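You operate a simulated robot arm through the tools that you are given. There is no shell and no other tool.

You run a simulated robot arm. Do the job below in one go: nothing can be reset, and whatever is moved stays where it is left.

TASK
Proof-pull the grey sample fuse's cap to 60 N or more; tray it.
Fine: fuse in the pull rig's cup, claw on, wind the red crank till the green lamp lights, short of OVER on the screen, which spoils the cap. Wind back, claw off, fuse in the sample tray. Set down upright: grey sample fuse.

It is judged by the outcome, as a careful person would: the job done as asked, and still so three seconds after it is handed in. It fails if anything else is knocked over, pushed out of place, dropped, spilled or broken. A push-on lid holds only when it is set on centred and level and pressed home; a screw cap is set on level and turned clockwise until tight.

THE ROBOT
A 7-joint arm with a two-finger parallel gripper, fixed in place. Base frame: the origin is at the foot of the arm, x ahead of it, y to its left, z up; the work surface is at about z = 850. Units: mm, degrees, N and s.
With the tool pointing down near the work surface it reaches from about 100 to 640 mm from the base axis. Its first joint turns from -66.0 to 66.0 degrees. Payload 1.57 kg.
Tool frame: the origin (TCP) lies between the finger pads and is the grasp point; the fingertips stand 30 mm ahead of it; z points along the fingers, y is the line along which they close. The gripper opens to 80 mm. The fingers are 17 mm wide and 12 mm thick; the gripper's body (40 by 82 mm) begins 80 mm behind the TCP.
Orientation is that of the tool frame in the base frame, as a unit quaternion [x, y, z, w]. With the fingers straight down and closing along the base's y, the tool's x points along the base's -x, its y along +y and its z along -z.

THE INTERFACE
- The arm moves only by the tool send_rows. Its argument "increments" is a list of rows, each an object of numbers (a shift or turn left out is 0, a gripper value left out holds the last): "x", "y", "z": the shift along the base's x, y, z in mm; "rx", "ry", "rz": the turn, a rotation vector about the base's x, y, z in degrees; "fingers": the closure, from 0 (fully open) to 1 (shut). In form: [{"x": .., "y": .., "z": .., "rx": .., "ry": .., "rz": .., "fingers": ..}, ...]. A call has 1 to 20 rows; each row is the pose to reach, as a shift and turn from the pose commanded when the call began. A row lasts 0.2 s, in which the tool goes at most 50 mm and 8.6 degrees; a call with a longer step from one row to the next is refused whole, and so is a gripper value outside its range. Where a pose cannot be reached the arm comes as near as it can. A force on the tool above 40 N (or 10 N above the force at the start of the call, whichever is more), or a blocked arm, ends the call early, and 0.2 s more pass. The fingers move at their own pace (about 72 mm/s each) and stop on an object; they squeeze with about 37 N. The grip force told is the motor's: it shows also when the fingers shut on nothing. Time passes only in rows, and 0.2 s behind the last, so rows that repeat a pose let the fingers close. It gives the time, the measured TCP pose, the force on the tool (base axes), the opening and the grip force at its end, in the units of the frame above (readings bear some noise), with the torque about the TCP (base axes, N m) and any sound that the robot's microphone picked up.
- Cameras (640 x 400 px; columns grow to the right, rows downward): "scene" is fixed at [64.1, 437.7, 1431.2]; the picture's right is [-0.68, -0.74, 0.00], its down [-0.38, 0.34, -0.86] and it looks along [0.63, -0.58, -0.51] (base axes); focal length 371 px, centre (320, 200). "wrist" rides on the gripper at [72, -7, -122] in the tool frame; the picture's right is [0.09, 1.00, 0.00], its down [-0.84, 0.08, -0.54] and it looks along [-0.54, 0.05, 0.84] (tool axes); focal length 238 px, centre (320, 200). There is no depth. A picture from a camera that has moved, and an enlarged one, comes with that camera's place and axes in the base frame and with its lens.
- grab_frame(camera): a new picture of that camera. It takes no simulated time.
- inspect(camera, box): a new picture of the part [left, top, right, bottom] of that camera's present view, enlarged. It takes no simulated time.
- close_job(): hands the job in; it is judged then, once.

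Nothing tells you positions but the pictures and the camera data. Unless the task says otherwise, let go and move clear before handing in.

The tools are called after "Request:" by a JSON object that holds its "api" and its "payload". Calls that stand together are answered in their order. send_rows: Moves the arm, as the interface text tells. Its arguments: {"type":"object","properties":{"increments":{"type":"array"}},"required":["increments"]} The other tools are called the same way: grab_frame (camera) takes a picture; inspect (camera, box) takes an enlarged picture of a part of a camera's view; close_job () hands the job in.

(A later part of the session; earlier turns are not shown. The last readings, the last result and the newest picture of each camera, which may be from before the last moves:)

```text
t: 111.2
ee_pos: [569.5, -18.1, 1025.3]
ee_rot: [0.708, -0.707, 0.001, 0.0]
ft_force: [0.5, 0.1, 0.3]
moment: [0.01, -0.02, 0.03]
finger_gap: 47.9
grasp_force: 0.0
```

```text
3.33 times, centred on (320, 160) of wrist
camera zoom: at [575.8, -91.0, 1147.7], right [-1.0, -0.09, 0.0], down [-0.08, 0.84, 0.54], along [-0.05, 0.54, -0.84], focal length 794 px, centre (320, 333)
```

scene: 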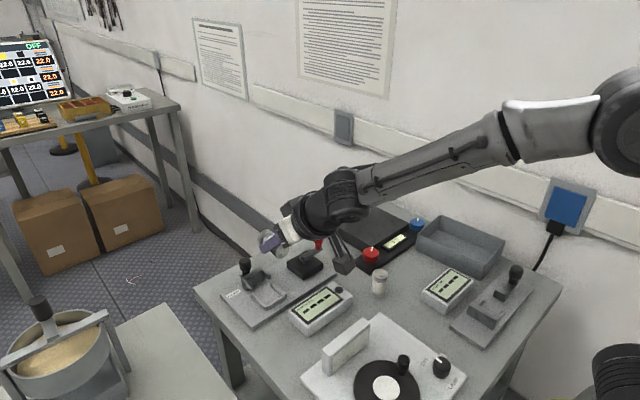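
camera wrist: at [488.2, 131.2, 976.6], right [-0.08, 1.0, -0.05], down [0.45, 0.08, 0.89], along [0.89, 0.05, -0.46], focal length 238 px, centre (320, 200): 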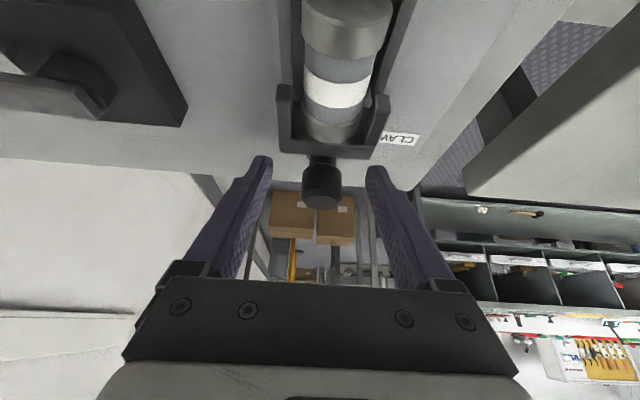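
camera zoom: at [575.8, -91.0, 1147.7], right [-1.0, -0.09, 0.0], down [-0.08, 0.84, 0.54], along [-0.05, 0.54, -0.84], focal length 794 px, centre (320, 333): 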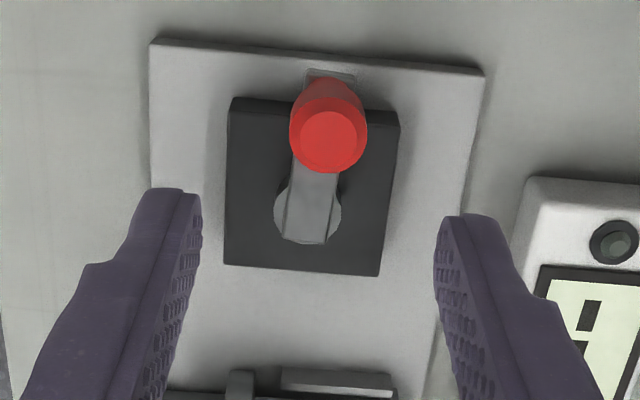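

Request:
{"api": "send_rows", "payload": {"increments": [{"x": -2.5, "z": -40}, {"x": -2.5, "z": -75}, {"x": -2.5, "z": -96}, {"x": -2.5, "z": -96}, {"x": -2.5, "z": -96, "fingers": 0.7}, {"x": -2.5, "z": -96, "fingers": 0.7}, {"x": -2.5, "z": -96, "fingers": 0.7}]}}

Request:
{"api": "send_rows", "payload": {"increments": [{"x": -2.8, "y": 0.3, "rz": -4}, {"x": -5.6, "y": 0.8, "rz": -8}, {"x": -8.4, "y": 1.7, "rz": -12}, {"x": -11.0, "y": 2.9, "rz": -16}, {"x": -11.0, "y": 2.9, "rz": -16}]}}

Request:
{"api": "inspect", "payload": {"camera": "scene", "box": [240, 215, 380, 335]}}

```text
t: 112.8
ee_pos: [563.5, -18.7, 931.9]
ee_rot: [-0.707, 0.708, 0.0, 0.0]
ft_force: [-0.3, 0.8, 0.8]
moment: [-0.04, 0.01, 0.02]
finger_gap: 24.2
grasp_force: 0.0
```

```text
t: 114.0
ee_pos: [556.5, -15.6, 930.8]
ee_rot: [-0.601, 0.799, -0.001, 0.0]
ft_force: [0.9, 0.6, 0.4]
moment: [-0.01, 0.01, 0.03]
finger_gap: 24.3
grasp_force: 0.2
```

```text
3.33 times, centred on (310, 275) of scene
camera zoom: at [64.1, 437.7, 1431.2], right [-0.68, -0.74, 0.0], down [-0.38, 0.34, -0.86], along [0.63, -0.58, -0.51], focal length 1237 px, centre (353, -50)
```

zoom: 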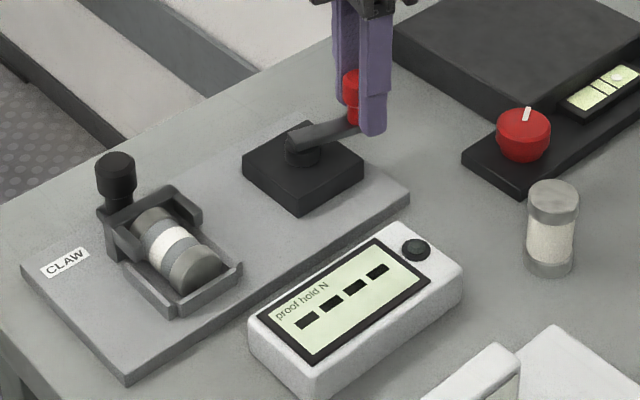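

Request:
{"api": "send_rows", "payload": {"increments": [{"x": -5, "y": 2.7, "rz": -8}, {"x": -9.8, "y": 5.6, "rz": -16}, {"x": -14.2, "y": 9.2, "rz": -24}, {"x": -18.1, "y": 13.3, "rz": -32}, {"x": -21.3, "y": 17.9, "rz": -40}, {"x": -21.3, "y": 17.9, "rz": -40}]}}

Request:
{"api": "inspect", "payload": {"camera": "scene", "box": [240, 215, 380, 335]}}

```text
t: 115.4
ee_pos: [533.5, 1.3, 929.1]
ee_rot: [-0.292, 0.957, 0.001, 0.0]
ft_force: [-0.9, -1.3, -1.7]
moment: [-0.07, 0.06, -0.05]
finger_gap: 24.6
grasp_force: 0.0
```

```text
3.33 times, centred on (310, 275) of scene
camera zoom: at [64.1, 437.7, 1431.2], right [-0.68, -0.74, 0.0], down [-0.38, 0.34, -0.86], along [0.63, -0.58, -0.51], focal length 1237 px, centre (353, -50)
```

zoom: 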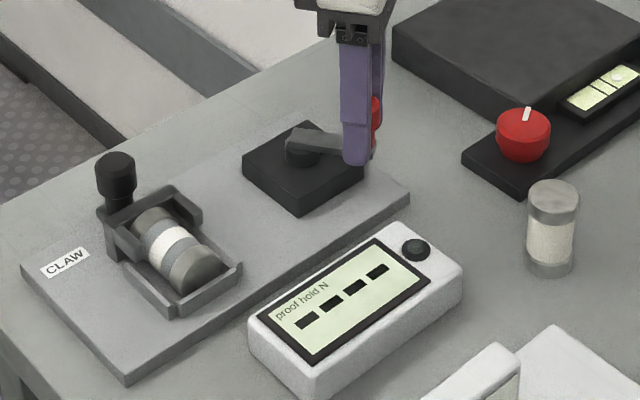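

Request:
{"api": "send_rows", "payload": {"increments": [{"x": -2.4, "y": 5.0, "rz": -8}, {"x": -4.1, "y": 10.4, "rz": -16}, {"x": -5.0, "y": 16.0, "rz": -24}, {"x": -5.2, "y": 21.6, "rz": -32}, {"x": -5.2, "y": 21.6, "rz": -32}]}}

Request:
{"api": "inspect", "payload": {"camera": "scene", "box": [240, 215, 380, 335]}}

```text
t: 116.6
ee_pos: [528.2, 23.7, 929.9]
ee_rot: [-0.018, 1.0, -0.001, 0.0]
ft_force: [-0.4, -0.3, 0.6]
moment: [-0.01, 0.01, -0.02]
finger_gap: 24.6
grasp_force: 0.4
```

```text
3.33 times, centred on (310, 275) of scene
camera zoom: at [64.1, 437.7, 1431.2], right [-0.68, -0.74, 0.0], down [-0.38, 0.34, -0.86], along [0.63, -0.58, -0.51], focal length 1237 px, centre (353, -50)
```

zoom: 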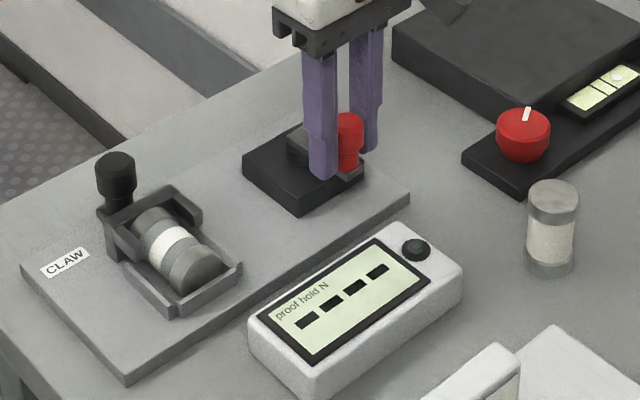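

Still nothing with the fuse centred, so I reconsider: the claw's home is clear of the cup only, its prongs are long enough to straddle a fuse's diameter and pass above the cup walls, so the fuse is probably meant to stand upright in the cup. I'll first wind the crank fully back.

Request:
{"api": "send_rows", "payload": {"increments": [{"x": 0.4, "y": -5.6, "rz": 8}, {"x": 1.6, "y": -11.2, "rz": 16}, {"x": 3.5, "y": -16.5, "rz": 24}, {"x": 6.2, "y": -21.5, "rz": 32}, {"x": 9.5, "y": -26, "rz": 40}, {"x": 13.4, "y": -30.1, "rz": 48}, {"x": 17.9, "y": -33.6, "rz": 56}, {"x": 22.7, "y": -36.4, "rz": 64}, {"x": 28, "y": -38.5, "rz": 72}, {"x": 33.5, "y": -39.9, "rz": 80}, {"x": 39.1, "y": -40.5, "rz": 88}, {"x": 41.5, "y": -40.5, "rz": 90}, {"x": 41.5, "y": -40.5, "rz": 90}]}}

Request:
{"api": "send_rows", "payload": {"increments": [{"fingers": 0.4}, {"fingers": 0.4}, {"z": 35}, {"z": 75}, {"z": 95}, {"z": 95}]}}

Request:
{"api": "inspect", "payload": {"camera": "wrist", "box": [240, 100, 400, 220]}}

Request:
{"api": "inspect", "payload": {"camera": "scene", "box": [240, 215, 380, 335]}}

```text
t: 119.4
ee_pos: [571.6, -17.3, 929.8]
ee_rot: [0.72, -0.694, 0.0, 0.0]
ft_force: [-0.6, -0.8, 0.5]
moment: [0.01, -0.02, 0.02]
finger_gap: 24.7
grasp_force: 0.5
```

```text
t: 120.8
ee_pos: [571.0, -16.4, 1025.8]
ee_rot: [0.719, -0.695, -0.001, 0.001]
ft_force: [0.4, 0.0, -0.2]
moment: [-0.03, -0.01, -0.02]
finger_gap: 48.4
grasp_force: 0.1
```

```text
3.33 times, centred on (320, 160) of wrist
camera zoom: at [579.6, -88.1, 1147.7], right [-0.99, -0.13, 0.0], down [-0.11, 0.83, 0.54], along [-0.07, 0.54, -0.84], focal length 794 px, centre (320, 333)
```

zoom: 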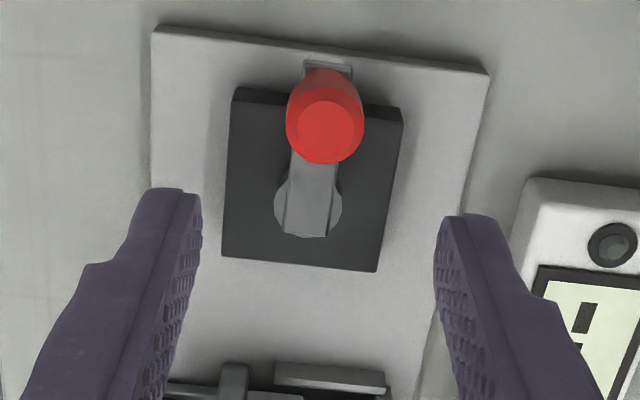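

```text
3.33 times, centred on (310, 275) of scene
camera zoom: at [64.1, 437.7, 1431.2], right [-0.68, -0.74, 0.0], down [-0.38, 0.34, -0.86], along [0.63, -0.58, -0.51], focal length 1237 px, centre (353, -50)
```

zoom: 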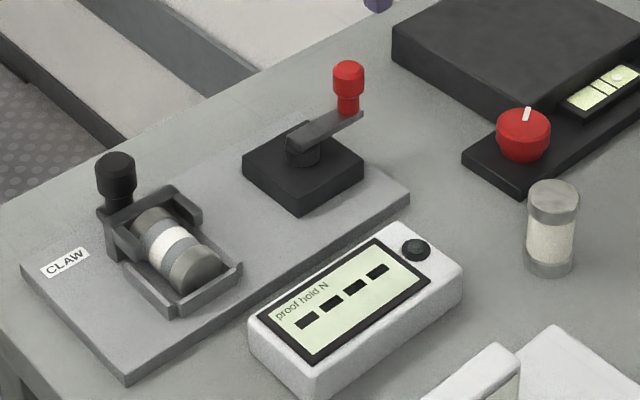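

The crank is at its stop. Now I'll go to the claw's knob and draw the claw back off the fuse.

Request:
{"api": "send_rows", "payload": {"increments": [{"x": 0, "y": 12, "rz": -8}, {"x": 0, "y": 25, "rz": -16}, {"x": 0, "y": 38, "rz": -24}, {"x": 0, "y": 51, "rz": -32}, {"x": 0, "y": 64, "rz": -40}, {"x": 0, "y": 77, "rz": -48}, {"x": 0, "y": 90, "rz": -56}, {"x": 0, "y": 103, "rz": -64}, {"x": 0, "y": 116, "rz": -72}, {"x": 0, "y": 130, "rz": -80}, {"x": 0, "y": 145, "rz": -88}, {"x": 0, "y": 155.5, "rz": -92.1}, {"x": 0, "y": 155.5, "rz": -92.1}]}}

Request:
{"api": "send_rows", "payload": {"increments": [{"x": 8, "ry": -7, "fingers": 0.2}, {"x": 16, "ry": -14}, {"x": 24, "ry": -21}, {"x": 32, "ry": -28}, {"x": 39, "ry": -30}, {"x": 39, "z": -40, "ry": -30}, {"x": 39, "z": -80, "ry": -30}, {"x": 39, "z": -100, "ry": -30}, {"x": 39, "z": -100, "ry": -30}]}}

Request:
{"api": "grab_frame", "payload": {"camera": "wrist"}}

```text
t: 123.6
ee_pos: [570.8, 139.8, 1027.6]
ee_rot: [0.002, 1.0, 0.001, 0.0]
ft_force: [-0.1, 0.0, -0.8]
moment: [0.04, 0.04, 0.01]
finger_gap: 47.9
grasp_force: 0.1
```

```text
t: 125.6
ee_pos: [609.1, 136.9, 925.2]
ee_rot: [0.0, 0.966, 0.0, 0.259]
ft_force: [-0.2, 0.0, 0.4]
moment: [0.02, 0.01, -0.01]
finger_gap: 64.0
grasp_force: 0.0
```

```text
taken
camera wrist: at [485.7, 129.9, 994.0], right [-0.08, 1.0, -0.05], down [0.45, 0.08, 0.89], along [0.89, 0.05, -0.46], focal length 238 px, centre (320, 200)
```

wrist: 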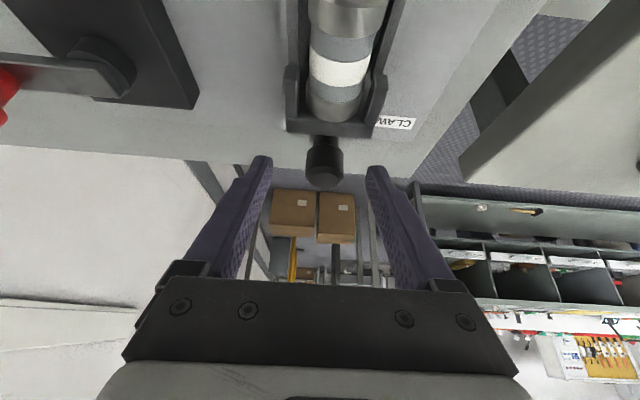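

Request:
{"api": "send_rows", "payload": {"increments": [{"y": 2.3, "z": -8}, {"y": 2.3, "z": -18}, {"y": 2.3, "z": -18, "fingers": 0.5}, {"y": 2.3, "z": -18, "fingers": 0.7}, {"y": 2.3, "z": -18, "fingers": 1}, {"y": 2.3, "z": -18, "fingers": 1}, {"y": 2.3, "z": -18, "fingers": 1}]}}

Request:
{"api": "send_rows", "payload": {"increments": [{"x": 3}, {"x": 6}, {"x": 9}, {"x": 12}, {"x": 15}, {"x": 16}, {"x": 16}]}}

Request:
{"api": "inspect", "payload": {"camera": "scene", "box": [225, 235, 345, 335]}}

```text
t: 127.2
ee_pos: [609.6, 139.8, 908.1]
ee_rot: [0.0, 0.966, 0.0, 0.258]
ft_force: [0.9, 6.1, -2.2]
moment: [-0.99, 0.11, 0.02]
finger_gap: 25.4
grasp_force: 36.8
```

```text
t: 128.8
ee_pos: [624.7, 139.6, 906.8]
ee_rot: [0.001, 0.966, 0.0, 0.258]
ft_force: [-24.9, -11.7, 11.4]
moment: [0.76, 0.26, -0.08]
finger_gap: 25.2
grasp_force: 36.9
```

```text
4.00 times, centred on (285, 285) of scene
camera zoom: at [63.2, 437.4, 1431.4], right [-0.68, -0.74, 0.0], down [-0.38, 0.35, -0.86], along [0.63, -0.58, -0.51], focal length 1485 px, centre (460, -140)
```

zoom: 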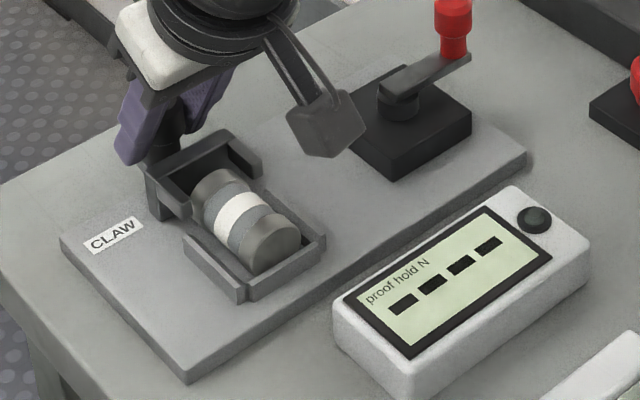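

The claw is back at its home stop. I'll release the knob, lift, then pick the fuse out of the cup with the -45° tilt used to place it.

Request:
{"api": "send_rows", "payload": {"increments": [{"x": -1}, {"x": -1.5}, {"x": -1.5, "fingers": 0.6}, {"x": -1.5, "fingers": 0.4}, {"x": -1.5, "fingers": 0.2}, {"x": -1.5, "fingers": 0.2}, {"x": -1.5, "z": 25}, {"x": -1.5, "z": 60}, {"x": -1.5, "z": 100}, {"x": -1.5, "z": 110}]}}

Request:
{"api": "send_rows", "payload": {"increments": [{"x": -20, "ry": -5}, {"x": -45, "ry": -10}, {"x": -70, "ry": -15}, {"x": -95, "ry": -15}, {"x": -115, "ry": -15}, {"x": -115, "ry": -15}]}}

Request:
{"api": "grab_frame", "payload": {"camera": "wrist"}}

Request:
{"api": "inspect", "payload": {"camera": "wrist", "box": [260, 60, 380, 160]}}

Request:
{"api": "inspect", "payload": {"camera": "scene", "box": [225, 235, 315, 325]}}

```text
t: 131.0
ee_pos: [624.1, 140.5, 1018.1]
ee_rot: [0.001, 0.966, 0.001, 0.259]
ft_force: [0.0, -0.2, -0.2]
moment: [-0.01, 0.02, 0.01]
finger_gap: 63.9
grasp_force: 0.1
```

```text
t: 132.4
ee_pos: [508.3, 140.8, 1018.3]
ee_rot: [0.001, 0.924, 0.001, 0.383]
ft_force: [0.1, -0.7, -0.2]
moment: [0.02, -0.02, -0.03]
finger_gap: 63.9
grasp_force: 0.0
```

```text
taken
camera wrist: at [371.5, 132.7, 1053.2], right [-0.06, 1.0, -0.06], down [0.21, 0.08, 0.97], along [0.98, 0.05, -0.21], focal length 238 px, centre (320, 200)
```

wrist: 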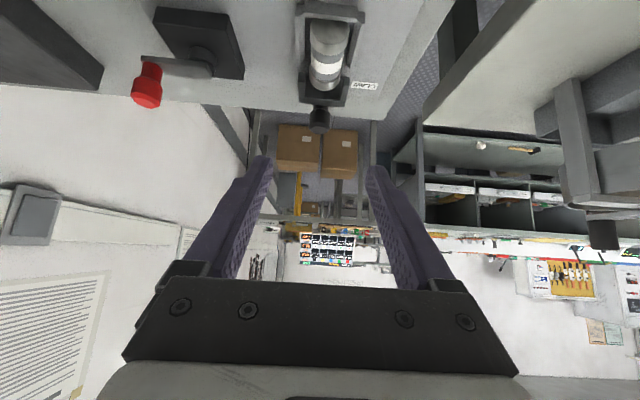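

```text
4.00 times, centred on (320, 110) of wrist
camera zoom: at [371.5, 132.7, 1053.2], right [-0.06, 1.0, -0.06], down [0.21, 0.08, 0.97], along [0.98, 0.05, -0.21], focal length 953 px, centre (320, 560)
```

zoom: 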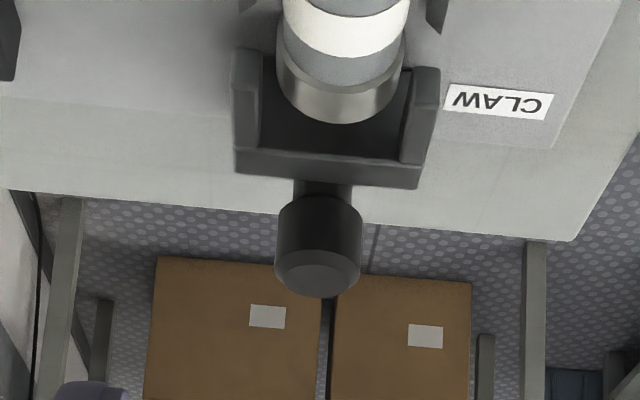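

```text
4.44 times, centred on (270, 280) of scene
camera zoom: at [64.1, 437.7, 1431.2], right [-0.68, -0.74, 0.0], down [-0.38, 0.34, -0.86], along [0.63, -0.58, -0.51], focal length 1650 px, centre (542, -156)
```

zoom: 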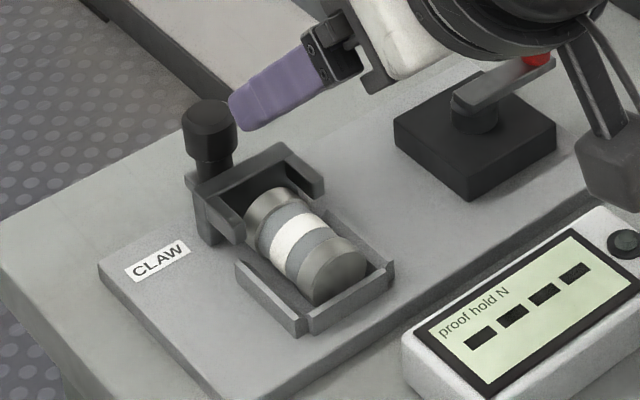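

I'll lower the open fingers over the fuse and grip it at its middle.

Request:
{"api": "send_rows", "payload": {"increments": [{"x": 15, "z": -30}, {"x": 29.5, "z": -60}, {"x": 29.5, "z": -90}, {"x": 29.5, "z": -108}, {"x": 29.5, "z": -116}, {"x": 29.5, "z": -116}]}}

Request:
{"api": "inspect", "payload": {"camera": "scene", "box": [225, 235, 315, 325]}}

Request:
{"api": "inspect", "payload": {"camera": "wrist", "box": [240, 60, 400, 220]}}

```text
t: 133.8
ee_pos: [537.9, 140.8, 902.1]
ee_rot: [0.001, 0.924, 0.001, 0.383]
ft_force: [0.3, -0.5, 0.4]
moment: [0.03, -0.02, 0.02]
finger_gap: 64.0
grasp_force: 0.0
```

```text
4.44 times, centred on (270, 280) of scene
camera zoom: at [64.1, 437.7, 1431.2], right [-0.68, -0.74, 0.0], down [-0.38, 0.34, -0.86], along [0.63, -0.58, -0.51], focal length 1650 px, centre (542, -156)
```

zoom: 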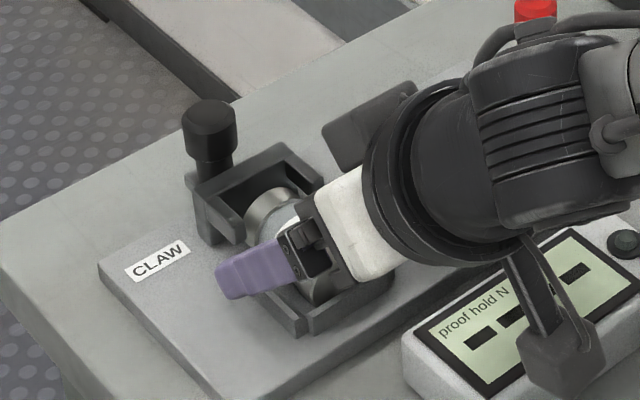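

```text
2.50 times, centred on (320, 140) of wrist
camera zoom: at [401.4, 133.6, 937.0], right [-0.06, 1.0, -0.06], down [0.21, 0.08, 0.98], along [0.98, 0.05, -0.21], focal length 596 px, centre (320, 350)
```

zoom: 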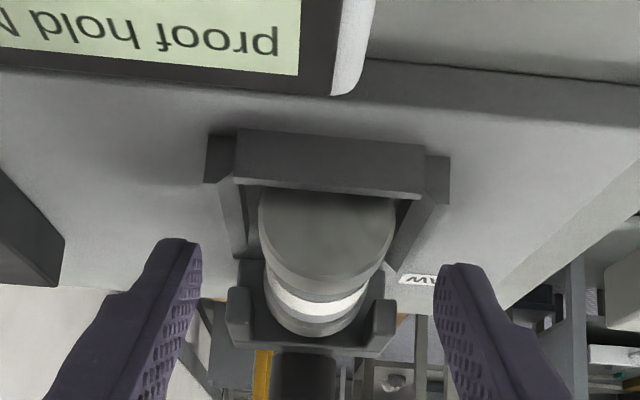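

Request:
{"api": "send_rows", "payload": {"increments": [{"fingers": 0.4}, {"fingers": 0.55}, {"fingers": 0.7}, {"fingers": 1}, {"fingers": 1}, {"fingers": 1}]}}

Request:
{"api": "send_rows", "payload": {"increments": [{"z": 5}, {"z": 15}, {"z": 30}, {"z": 60}, {"z": 90}, {"z": 115}, {"z": 115}]}}

Request:
{"api": "grab_frame", "payload": {"camera": "wrist"}}

Request:
{"api": "inspect", "payload": {"camera": "scene", "box": [225, 195, 335, 305]}}

```text
t: 135.2
ee_pos: [539.0, 139.9, 901.9]
ee_rot: [0.001, 0.924, 0.0, 0.382]
ft_force: [-0.7, -0.6, 0.7]
moment: [-0.02, 0.01, 0.03]
finger_gap: 29.9
grasp_force: 37.5
```

```text
t: 136.8
ee_pos: [539.3, 141.3, 1016.7]
ee_rot: [0.001, 0.924, 0.0, 0.383]
ft_force: [0.4, -0.5, 0.0]
moment: [0.0, 0.01, 0.0]
finger_gap: 29.9
grasp_force: 36.8
```

```text
taken
camera wrist: at [400.9, 134.1, 1052.4], right [-0.06, 1.0, -0.06], down [0.21, 0.08, 0.97], along [0.98, 0.05, -0.21], focal length 238 px, centre (320, 200)
```

wrist: 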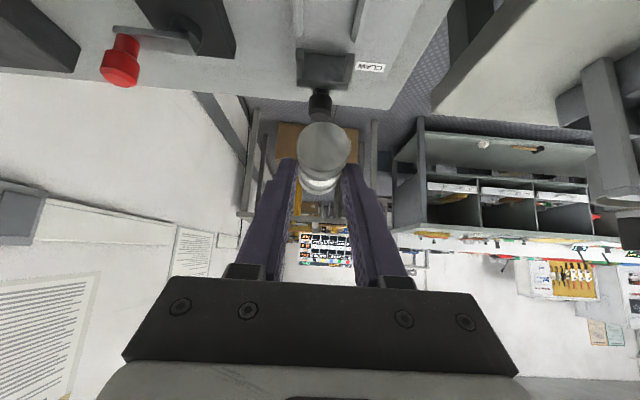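

```text
3.64 times, centred on (280, 250) of scene
camera zoom: at [64.1, 437.7, 1431.2], right [-0.68, -0.74, 0.0], down [-0.38, 0.34, -0.86], along [0.63, -0.58, -0.51], focal length 1350 px, centre (466, 18)
```

zoom: 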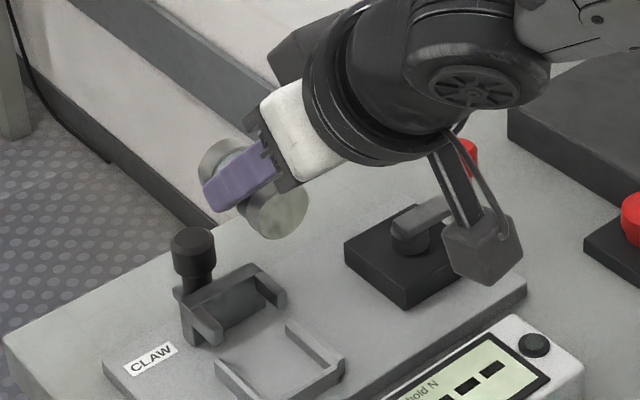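

The fuse is out of the cup, level in the grip. I'll carry it back toward its original free spot, levelling the tool on the way.

Request:
{"api": "send_rows", "payload": {"increments": [{"x": -8, "z": 5, "ry": 8}, {"x": -16, "z": 10, "ry": 16}, {"x": -24, "z": 15, "ry": 24}, {"x": -32, "z": 20, "ry": 32}, {"x": -40, "z": 25, "ry": 40}, {"x": -45, "z": 25, "ry": 45}, {"x": -48, "y": -35, "z": 25, "ry": 45}, {"x": -52, "y": -75, "z": 25, "ry": 45}, {"x": -56, "y": -115, "z": 25, "ry": 45}, {"x": -60, "y": -155, "z": 25, "ry": 45}, {"x": -68, "y": -195, "z": 25, "ry": 45}, {"x": -78, "y": -235, "z": 25, "ry": 45}, {"x": -88, "y": -265, "z": 22, "ry": 45}, {"x": -95, "y": -275, "z": 15, "ry": 45}, {"x": -95, "y": -275, "z": 10, "ry": 45}]}}

Request:
{"api": "send_rows", "payload": {"increments": [{"x": -2, "z": -5, "ry": 8}, {"x": -4, "z": -15, "ry": 16}, {"x": -6, "z": -28, "ry": 24}, {"x": -8, "z": -42, "ry": 32}, {"x": -10, "z": -60, "ry": 40}, {"x": -10, "z": -75, "ry": 45}, {"x": -10, "z": -85, "ry": 45}, {"x": -10, "z": -85, "ry": 45}]}}

Request:
{"api": "grab_frame", "payload": {"camera": "wrist"}}

Request:
{"api": "inspect", "payload": {"camera": "scene", "box": [340, 190, 460, 310]}}

```text
t: 140.0
ee_pos: [443.0, -134.8, 1027.2]
ee_rot: [0.001, 1.0, -0.001, 0.0]
ft_force: [0.1, -0.3, -1.3]
moment: [-0.05, -0.01, 0.03]
finger_gap: 30.0
grasp_force: 37.0
```

```text
t: 141.8
ee_pos: [433.4, -134.2, 940.6]
ee_rot: [0.002, 0.924, 0.0, -0.383]
ft_force: [1.3, 0.4, -1.0]
moment: [0.0, -0.01, 0.0]
finger_gap: 30.0
grasp_force: 37.3
```

```text
taken
camera wrist: at [468.5, -141.8, 1077.5], right [-0.06, 1.0, 0.06], down [0.97, 0.08, -0.21], along [-0.21, 0.05, -0.98], focal length 238 px, centre (320, 200)
```

wrist: 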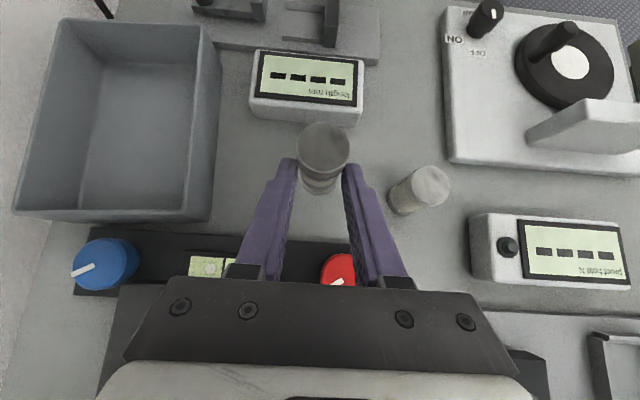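

```text
3.33 times, centred on (400, 250) of scene
camera zoom: at [64.1, 437.7, 1431.2], right [-0.68, -0.74, 0.0], down [-0.38, 0.34, -0.86], along [0.63, -0.58, -0.51], focal length 1237 px, centre (53, 33)
```

zoom: 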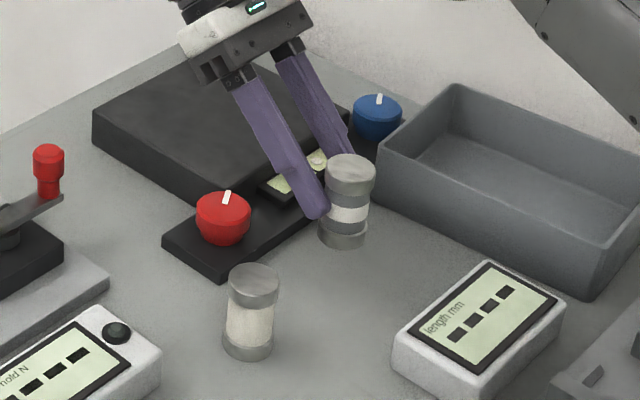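

The fuse is upright again above its original spot. I'll lower it gently until it touches the table.

Request:
{"api": "send_rows", "payload": {"increments": [{"z": -15}, {"z": -30}, {"z": -40}, {"z": -40}]}}

Request:
{"api": "send_rows", "payload": {"increments": [{"z": -1.5}, {"z": -3}, {"z": -3}]}}

```text
t: 142.8
ee_pos: [433.2, -134.8, 900.1]
ee_rot: [0.0, 0.924, -0.001, -0.383]
ft_force: [0.0, 0.2, -1.6]
moment: [0.0, -0.01, 0.02]
finger_gap: 29.8
grasp_force: 37.1
```

```text
t: 143.6
ee_pos: [433.0, -134.7, 896.9]
ee_rot: [0.0, 0.924, 0.0, -0.382]
ft_force: [0.0, -0.2, -0.7]
moment: [0.01, -0.04, -0.05]
finger_gap: 29.8
grasp_force: 37.2
```

Request:
{"api": "send_rows", "payload": {"increments": [{"z": -1}, {"z": -2}, {"z": -2}]}}

Request:
{"api": "inspect", "payload": {"camera": "scene", "box": [360, 220, 440, 300]}}

```text
t: 144.4
ee_pos: [433.3, -133.9, 897.0]
ee_rot: [0.001, 0.924, -0.001, -0.382]
ft_force: [-0.8, -2.6, 5.9]
moment: [-0.03, 0.23, 0.07]
finger_gap: 29.7
grasp_force: 36.9
```

```text
5.00 times, centred on (400, 260) of scene
camera zoom: at [64.0, 437.7, 1431.2], right [-0.68, -0.74, 0.0], down [-0.38, 0.34, -0.86], along [0.63, -0.58, -0.51], focal length 1856 px, centre (-80, -100)
```

zoom: 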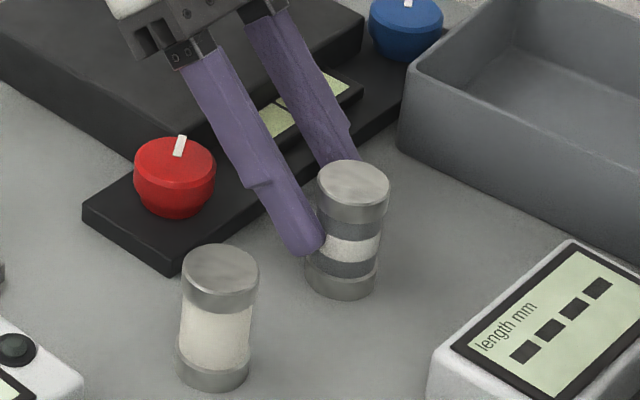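

It touches the table (6 N). I'll open and lift straight up.

Request:
{"api": "send_rows", "payload": {"increments": [{"z": 0.5, "fingers": 0.6}, {"z": 0.5, "fingers": 0.5}, {"z": 0.5, "fingers": 0.35}, {"z": 0.5, "fingers": 0.35}, {"z": 15, "fingers": 0.2}, {"z": 30, "fingers": 0.2}, {"z": 45}, {"z": 45}]}}

Request:
{"api": "grab_frame", "payload": {"camera": "wrist"}}

Request:
{"api": "inspect", "payload": {"camera": "scene", "box": [360, 220, 440, 300]}}

Request:
{"api": "inspect", "payload": {"camera": "wrist", "box": [240, 120, 400, 240]}}

```text
t: 146.2
ee_pos: [432.5, -134.8, 941.5]
ee_rot: [0.0, 0.924, -0.001, -0.383]
ft_force: [0.1, 0.7, 0.6]
moment: [-0.03, 0.02, -0.01]
finger_gap: 63.9
grasp_force: 0.2
```

```text
taken
camera wrist: at [468.4, -141.7, 1077.7], right [-0.06, 1.0, 0.06], down [0.98, 0.08, -0.21], along [-0.21, 0.05, -0.98], focal length 238 px, centre (320, 200)
```

wrist: 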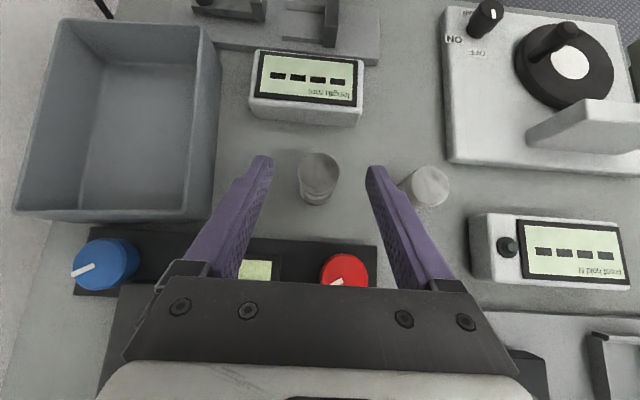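

```text
5.00 times, centred on (400, 260) of scene
camera zoom: at [64.1, 437.7, 1431.2], right [-0.68, -0.74, 0.0], down [-0.38, 0.34, -0.86], along [0.63, -0.58, -0.51], focal length 1856 px, centre (-80, -100)
```

zoom: 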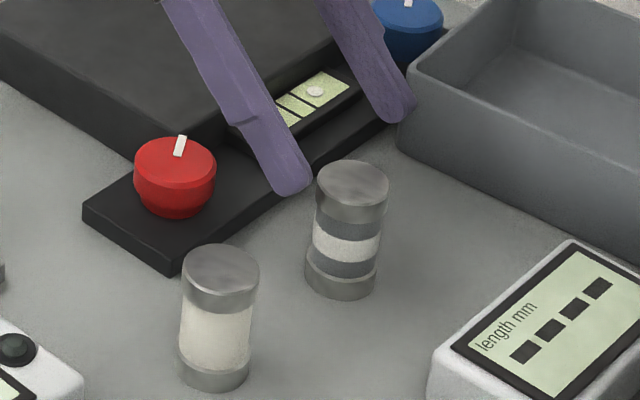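

```text
3.33 times, centred on (320, 180) of wrist
camera zoom: at [468.4, -141.7, 1077.7], right [-0.06, 1.0, 0.06], down [0.98, 0.08, -0.21], along [-0.21, 0.05, -0.98], focal length 794 px, centre (320, 267)
```

zoom: 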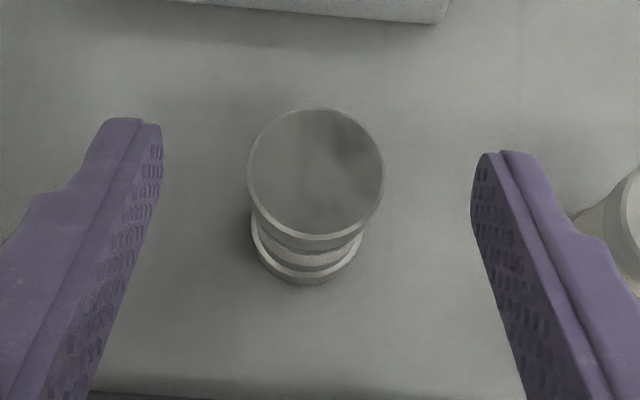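

The fuse stands upright at about (408, -135). Now I'll level the tool, and re-grip it from straight above by its upper part.

Request:
{"api": "send_rows", "payload": {"increments": [{"x": -3, "z": 15, "ry": -8}, {"x": -8, "z": 30, "ry": -16}, {"x": -13, "z": 45, "ry": -24}, {"x": -18, "z": 55, "ry": -32}, {"x": -22, "z": 60, "ry": -40}, {"x": -24, "z": 60, "ry": -45}, {"x": -24, "z": 60, "ry": -45}]}}

Request:
{"api": "inspect", "payload": {"camera": "wrist", "box": [240, 80, 400, 220]}}

```text
t: 147.8
ee_pos: [408.6, -134.3, 999.8]
ee_rot: [0.001, 1.0, 0.0, 0.001]
ft_force: [-0.2, 0.2, -0.6]
moment: [-0.01, 0.03, -0.01]
finger_gap: 64.1
grasp_force: 0.2
```

```text
2.86 times, centred on (320, 150) of wrist
camera zoom: at [336.6, -141.6, 1122.3], right [-0.09, 1.0, 0.0], down [0.84, 0.08, 0.54], along [0.54, 0.05, -0.84], focal length 681 px, centre (320, 343)
```

zoom: 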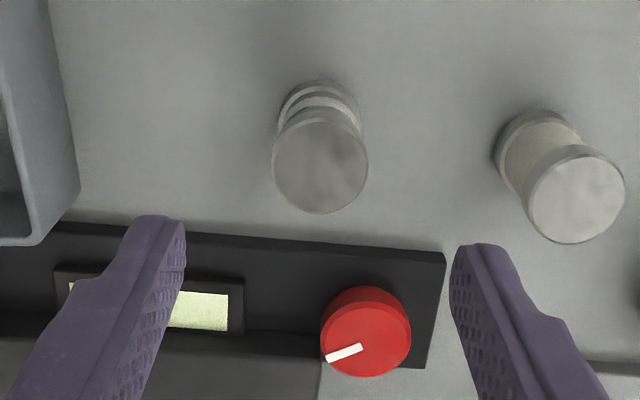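

Request:
{"api": "send_rows", "payload": {"increments": [{"x": -1, "y": -0.4, "z": -30}, {"x": -1, "y": -0.4, "z": -60}, {"x": -1, "y": -0.4, "z": -80}, {"x": -1, "y": -0.4, "z": -89}, {"x": -1, "y": -0.4, "z": -89}]}}

Request:
{"api": "inspect", "payload": {"camera": "scene", "box": [360, 210, 440, 290]}}

Request:
{"api": "send_rows", "payload": {"increments": [{"fingers": 0.4}, {"fingers": 0.55}, {"fingers": 0.7}, {"fingers": 1}, {"fingers": 1}, {"fingers": 1}]}}

Request:
{"api": "send_rows", "payload": {"increments": [{"z": 10}, {"z": 30}, {"z": 60}, {"z": 95}, {"z": 120}, {"z": 120}]}}

Request:
{"api": "grab_frame", "payload": {"camera": "scene"}}

```text
t: 149.0
ee_pos: [408.1, -134.8, 912.1]
ee_rot: [0.001, 1.0, 0.0, 0.0]
ft_force: [-0.2, 0.4, -0.1]
moment: [-0.02, 0.01, 0.01]
finger_gap: 63.9
grasp_force: 0.1
```

```text
5.00 times, centred on (400, 250) of scene
camera zoom: at [64.1, 437.7, 1431.2], right [-0.68, -0.74, 0.0], down [-0.38, 0.34, -0.86], along [0.63, -0.58, -0.51], focal length 1856 px, centre (-80, -50)
```

zoom: 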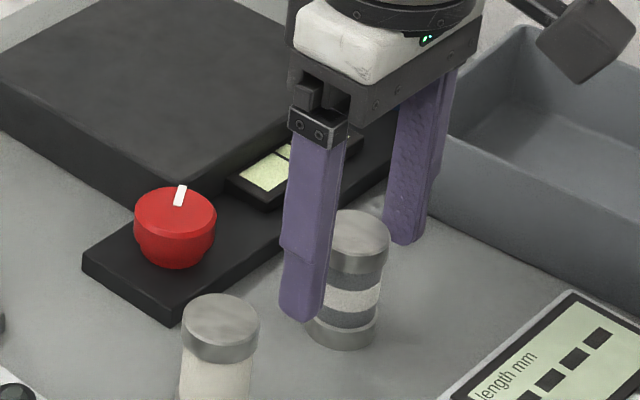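

```text
t: 150.4
ee_pos: [408.3, -135.1, 912.0]
ee_rot: [0.001, 1.0, 0.0, 0.001]
ft_force: [-0.6, 1.3, 0.3]
moment: [-0.01, 0.02, -0.03]
finger_gap: 30.0
grasp_force: 37.0
```

```text
t: 151.8
ee_pos: [412.2, -134.0, 1032.4]
ee_rot: [0.001, 1.0, 0.0, 0.0]
ft_force: [-0.5, -0.4, -0.7]
moment: [0.03, 0.04, 0.0]
finger_gap: 29.9
grasp_force: 37.1
```

```text
taken
```

scene: 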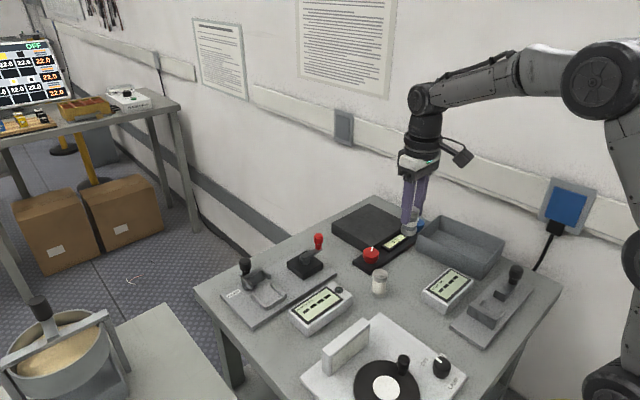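

The fuse is gripped from above. I'll carry it upright to the rig and hover over the cup.

Request:
{"api": "send_rows", "payload": {"increments": [{"x": 14, "y": 30, "z": 5}, {"x": 32, "y": 70, "z": 5}, {"x": 50, "y": 112, "z": 5}, {"x": 68, "y": 154, "z": 5}, {"x": 86, "y": 196, "z": 5}, {"x": 104, "y": 236, "z": 5}, {"x": 120, "y": 262, "z": 5}, {"x": 136, "y": 274, "z": 5}, {"x": 136, "y": 274, "z": -15}, {"x": 136, "y": 274, "z": -40}, {"x": 136, "y": 274, "z": -55}, {"x": 136, "y": 274, "z": -55}]}}

Request:
{"api": "grab_frame", "payload": {"camera": "wrist"}}

Request:
{"api": "inspect", "payload": {"camera": "wrist", "box": [260, 110, 380, 220]}}

Request:
{"api": "inspect", "payload": {"camera": "scene", "box": [225, 225, 315, 315]}}

```text
t: 154.4
ee_pos: [544.5, 139.5, 976.4]
ee_rot: [0.001, 1.0, 0.0, 0.0]
ft_force: [-0.4, -0.7, -1.7]
moment: [0.02, -0.05, -0.03]
finger_gap: 30.2
grasp_force: 36.5
```

```text
taken
camera wrist: at [471.8, 132.5, 1099.4], right [-0.09, 1.0, 0.0], down [0.84, 0.08, 0.54], along [0.54, 0.05, -0.84], focal length 238 px, centre (320, 200)
```

wrist: 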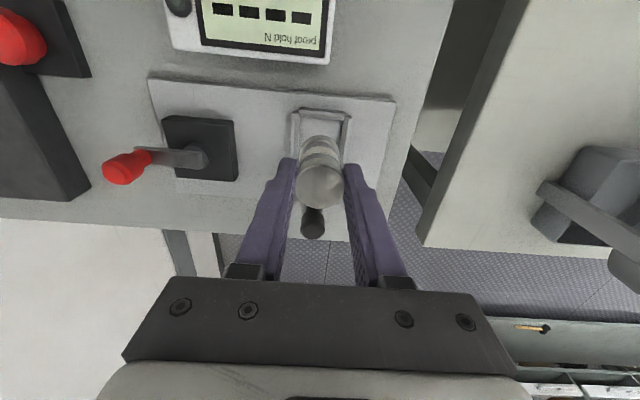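

```text
3.64 times, centred on (320, 165) of wrist
camera zoom: at [471.8, 132.5, 1099.4], right [-0.09, 1.0, 0.0], down [0.84, 0.08, 0.54], along [0.54, 0.05, -0.84], focal length 867 px, centre (320, 327)
```

zoom: 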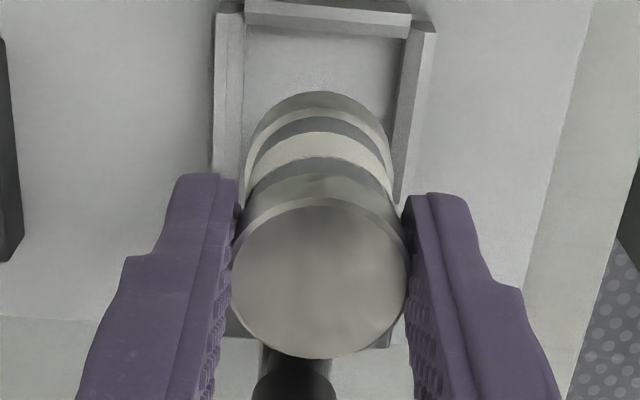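

```text
4.44 times, centred on (270, 270) of scene
camera zoom: at [64.1, 437.7, 1431.2], right [-0.68, -0.74, 0.0], down [-0.38, 0.34, -0.86], along [0.63, -0.58, -0.51], focal length 1650 px, centre (542, -111)
```

zoom: 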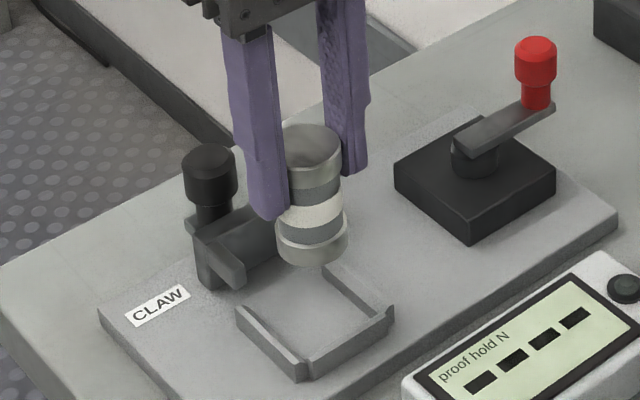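

Fuse base at about (545, 138.8), cup centre about (546, 138.3) with ~4 mm clearance each side. I'll lower it into the cup, feeling for the floor.

Request:
{"api": "send_rows", "payload": {"increments": [{"y": -0.5, "z": -15}, {"y": -0.5, "z": -30}, {"y": -0.5, "z": -42}, {"y": -0.5, "z": -46}, {"y": -0.5, "z": -46}]}}

Request:
{"api": "send_rows", "payload": {"increments": [{"z": -1.5}, {"z": -3}, {"z": -3}]}}

Request:
{"api": "inspect", "payload": {"camera": "scene", "box": [225, 225, 315, 315]}}

```text
t: 155.6
ee_pos: [545.0, 139.6, 931.3]
ee_rot: [0.0, 1.0, 0.0, 0.0]
ft_force: [0.2, -0.5, -1.3]
moment: [-0.01, 0.02, 0.01]
finger_gap: 30.0
grasp_force: 37.5
```

```text
t: 156.4
ee_pos: [545.6, 138.0, 927.8]
ee_rot: [0.0, 1.0, 0.0, 0.0]
ft_force: [1.1, 0.0, -1.1]
moment: [0.02, 0.0, -0.03]
finger_gap: 30.0
grasp_force: 37.1
```

```text
4.44 times, centred on (270, 270) of scene
camera zoom: at [64.1, 437.7, 1431.2], right [-0.68, -0.74, 0.0], down [-0.38, 0.34, -0.86], along [0.63, -0.58, -0.51], focal length 1650 px, centre (542, -111)
```

zoom: 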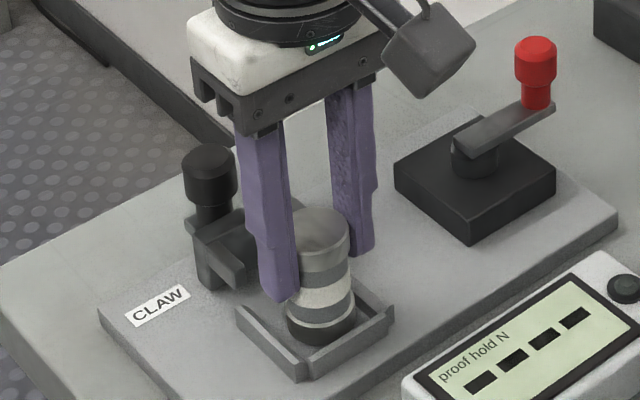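

Request:
{"api": "send_rows", "payload": {"increments": [{"z": -1}, {"z": -2}, {"z": -2}]}}

```text
t: 157.2
ee_pos: [544.3, 139.4, 926.7]
ee_rot: [0.001, 1.0, 0.0, 0.0]
ft_force: [0.1, 0.3, -1.7]
moment: [0.0, 0.0, -0.01]
finger_gap: 30.1
grasp_force: 37.2
```

Request:
{"api": "send_rows", "payload": {"increments": [{"z": -1}, {"z": -2}, {"z": -2}]}}

```text
t: 158.0
ee_pos: [544.5, 139.2, 923.6]
ee_rot: [0.001, 1.0, 0.0, 0.0]
ft_force: [0.3, 0.9, -0.2]
moment: [0.02, 0.03, -0.02]
finger_gap: 30.1
grasp_force: 36.7
```

Request:
{"api": "send_rows", "payload": {"increments": [{"z": -0.7}, {"z": -1.4}, {"z": -1.4}]}}

```text
t: 158.8
ee_pos: [544.6, 140.2, 924.5]
ee_rot: [0.001, 1.0, 0.0, 0.001]
ft_force: [-5.4, -1.9, 12.8]
moment: [-0.09, 0.3, 0.02]
finger_gap: 30.0
grasp_force: 36.5
```

The fuse has reached the floor of the cup. I'll release it and lift away, then check the screen.

Request:
{"api": "send_rows", "payload": {"increments": [{"z": 0.8}, {"z": 0.8, "fingers": 0.6}, {"z": 0.8, "fingers": 0.5}, {"z": 0.8, "fingers": 0.4}, {"z": 0.8, "fingers": 0.4}, {"z": 20, "fingers": 0.4}, {"z": 50}, {"z": 85}, {"z": 95}]}}

Request:
{"api": "inspect", "payload": {"camera": "wrist", "box": [260, 110, 380, 220]}}

Request:
{"api": "inspect", "payload": {"camera": "scene", "box": [225, 235, 345, 335]}}

```text
t: 160.8
ee_pos: [545.5, 138.0, 1017.8]
ee_rot: [0.001, 1.0, 0.0, 0.0]
ft_force: [0.2, -0.4, 0.3]
moment: [0.0, -0.01, -0.02]
finger_gap: 48.1
grasp_force: 0.0
```

```text
3.64 times, centred on (320, 165) of wrist
camera zoom: at [472.8, 131.0, 1139.6], right [-0.09, 1.0, 0.0], down [0.84, 0.08, 0.54], along [0.54, 0.05, -0.84], focal length 867 px, centre (320, 327)
```

zoom: 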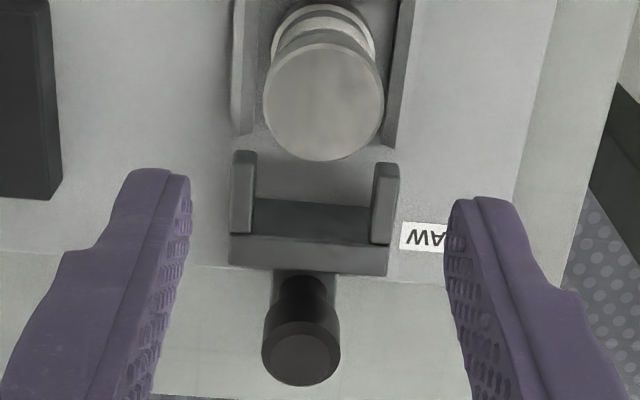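

```text
4.00 times, centred on (285, 285) of scene
camera zoom: at [64.1, 437.7, 1431.2], right [-0.68, -0.74, 0.0], down [-0.38, 0.34, -0.86], along [0.63, -0.58, -0.51], focal length 1485 px, centre (460, -140)
```

zoom: 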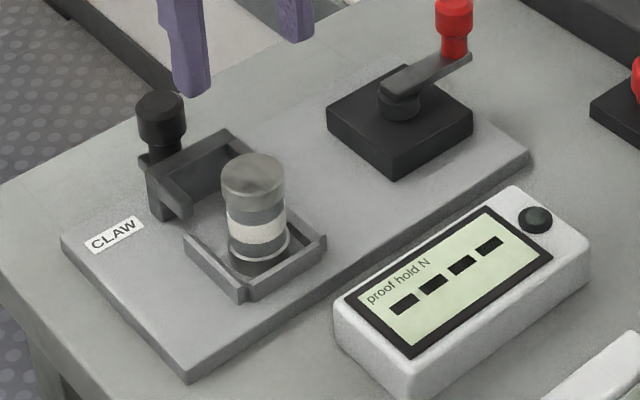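

The fuse stands squarely in the cup. Now I'll grip the claw's knob again and slide the claw onto it.

Request:
{"api": "send_rows", "payload": {"increments": [{"x": 12, "y": 0.5, "ry": -6, "fingers": 0.2}, {"x": 28, "y": 1, "ry": -12}, {"x": 44, "y": 1.2, "ry": -18}, {"x": 60, "y": 1.2, "ry": -24}, {"x": 78, "y": 1.2, "ry": -30}, {"x": 78, "y": 1.2, "z": -40, "ry": -30}, {"x": 78, "y": 1.2, "z": -80, "ry": -30}, {"x": 78, "y": 1.2, "z": -110, "ry": -30}, {"x": 78, "y": 1.2, "z": -110, "ry": -30}]}}

Request:
{"api": "grab_frame", "payload": {"camera": "wrist"}}

```text
t: 162.8
ee_pos: [624.9, 140.3, 908.5]
ee_rot: [0.0, 0.966, 0.001, 0.259]
ft_force: [-0.3, 0.1, -0.2]
moment: [-0.01, 0.0, 0.02]
finger_gap: 64.0
grasp_force: 0.1
```

```text
taken
camera wrist: at [499.7, 133.3, 977.0], right [-0.08, 1.0, -0.05], down [0.45, 0.08, 0.89], along [0.89, 0.05, -0.46], focal length 238 px, centre (320, 200)
```

wrist: 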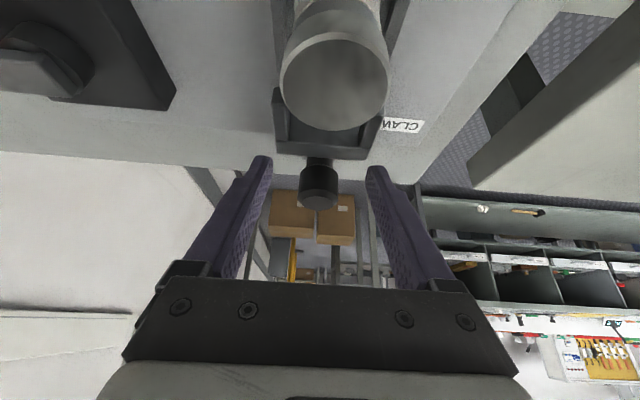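

Request:
{"api": "send_rows", "payload": {"increments": [{"y": -0.8, "fingers": 0.5}, {"y": -0.8, "fingers": 0.7}, {"y": -0.8, "fingers": 1}, {"y": -0.8, "fingers": 1}, {"y": -0.8, "fingers": 1}]}}

Request:
{"api": "send_rows", "payload": {"increments": [{"x": -4}, {"x": -8}, {"x": -12}, {"x": -16}, {"x": -20}, {"x": -20}]}}

Request:
{"api": "inspect", "payload": {"camera": "scene", "box": [225, 235, 345, 335]}}

Request:
{"api": "grab_frame", "payload": {"camera": "wrist"}}

```text
t: 164.0
ee_pos: [624.4, 139.6, 907.4]
ee_rot: [0.0, 0.966, 0.0, 0.259]
ft_force: [1.0, 3.0, 0.0]
moment: [-0.94, 0.11, -0.04]
finger_gap: 25.2
grasp_force: 37.1
```

```text
t: 165.4
ee_pos: [602.7, 140.3, 907.8]
ee_rot: [0.001, 0.966, 0.001, 0.259]
ft_force: [-1.4, 6.9, -1.1]
moment: [-1.06, 0.18, 0.06]
finger_gap: 25.2
grasp_force: 36.5
```

```text
4.00 times, centred on (285, 285) of scene
camera zoom: at [64.1, 437.9, 1431.2], right [-0.68, -0.74, 0.0], down [-0.38, 0.34, -0.86], along [0.63, -0.58, -0.51], focal length 1485 px, centre (460, -140)
```

zoom: 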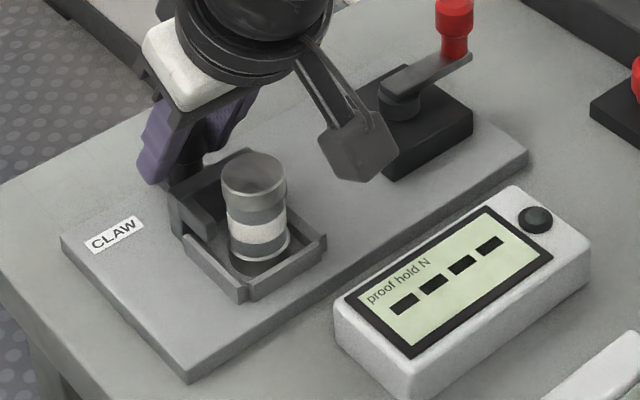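

```text
taken
camera wrist: at [479.3, 132.7, 977.5], right [-0.08, 1.0, -0.04], down [0.45, 0.08, 0.89], along [0.89, 0.05, -0.46], focal length 238 px, centre (320, 200)
```

wrist: 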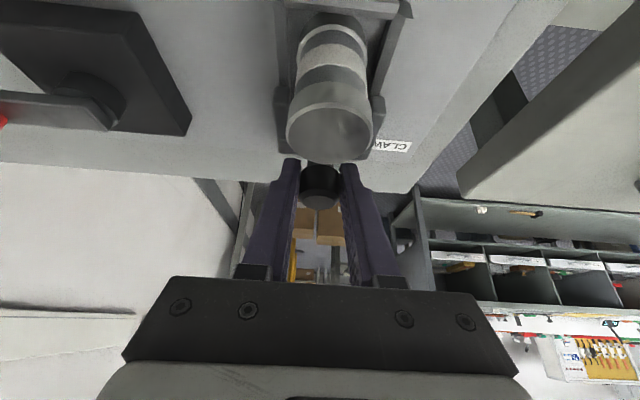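

The claw slides past its earlier stopping point without resistance. I'll continue in small steps until it meets the standing fuse.

Request:
{"api": "send_rows", "payload": {"increments": [{"x": -3, "y": 0.5}, {"x": -6, "y": 0.5}, {"x": -9, "y": 0.5}, {"x": -11, "y": 0.5}, {"x": -11, "y": 0.5}]}}

Request:
{"api": "send_rows", "payload": {"increments": [{"x": -1}, {"x": -2}, {"x": -3}, {"x": -3}]}}

Request:
{"api": "inspect", "payload": {"camera": "scene", "box": [225, 235, 345, 335]}}

```text
t: 166.6
ee_pos: [594.7, 140.5, 909.7]
ee_rot: [0.002, 0.965, 0.001, 0.261]
ft_force: [30.6, 2.4, -8.3]
moment: [-0.75, -0.42, 0.02]
finger_gap: 25.5
grasp_force: 36.5
```

```text
t: 167.6
ee_pos: [591.6, 141.8, 910.1]
ee_rot: [0.001, 0.965, 0.001, 0.263]
ft_force: [31.4, -5.3, -2.1]
moment: [-0.6, -0.55, -0.06]
finger_gap: 25.1
grasp_force: 36.9
```

```text
4.00 times, centred on (285, 285) of scene
camera zoom: at [64.9, 437.6, 1431.2], right [-0.68, -0.74, 0.0], down [-0.38, 0.34, -0.86], along [0.63, -0.58, -0.51], focal length 1485 px, centre (460, -140)
```

zoom: 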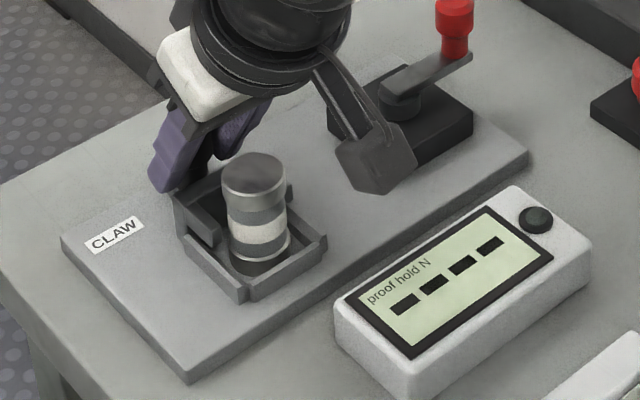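

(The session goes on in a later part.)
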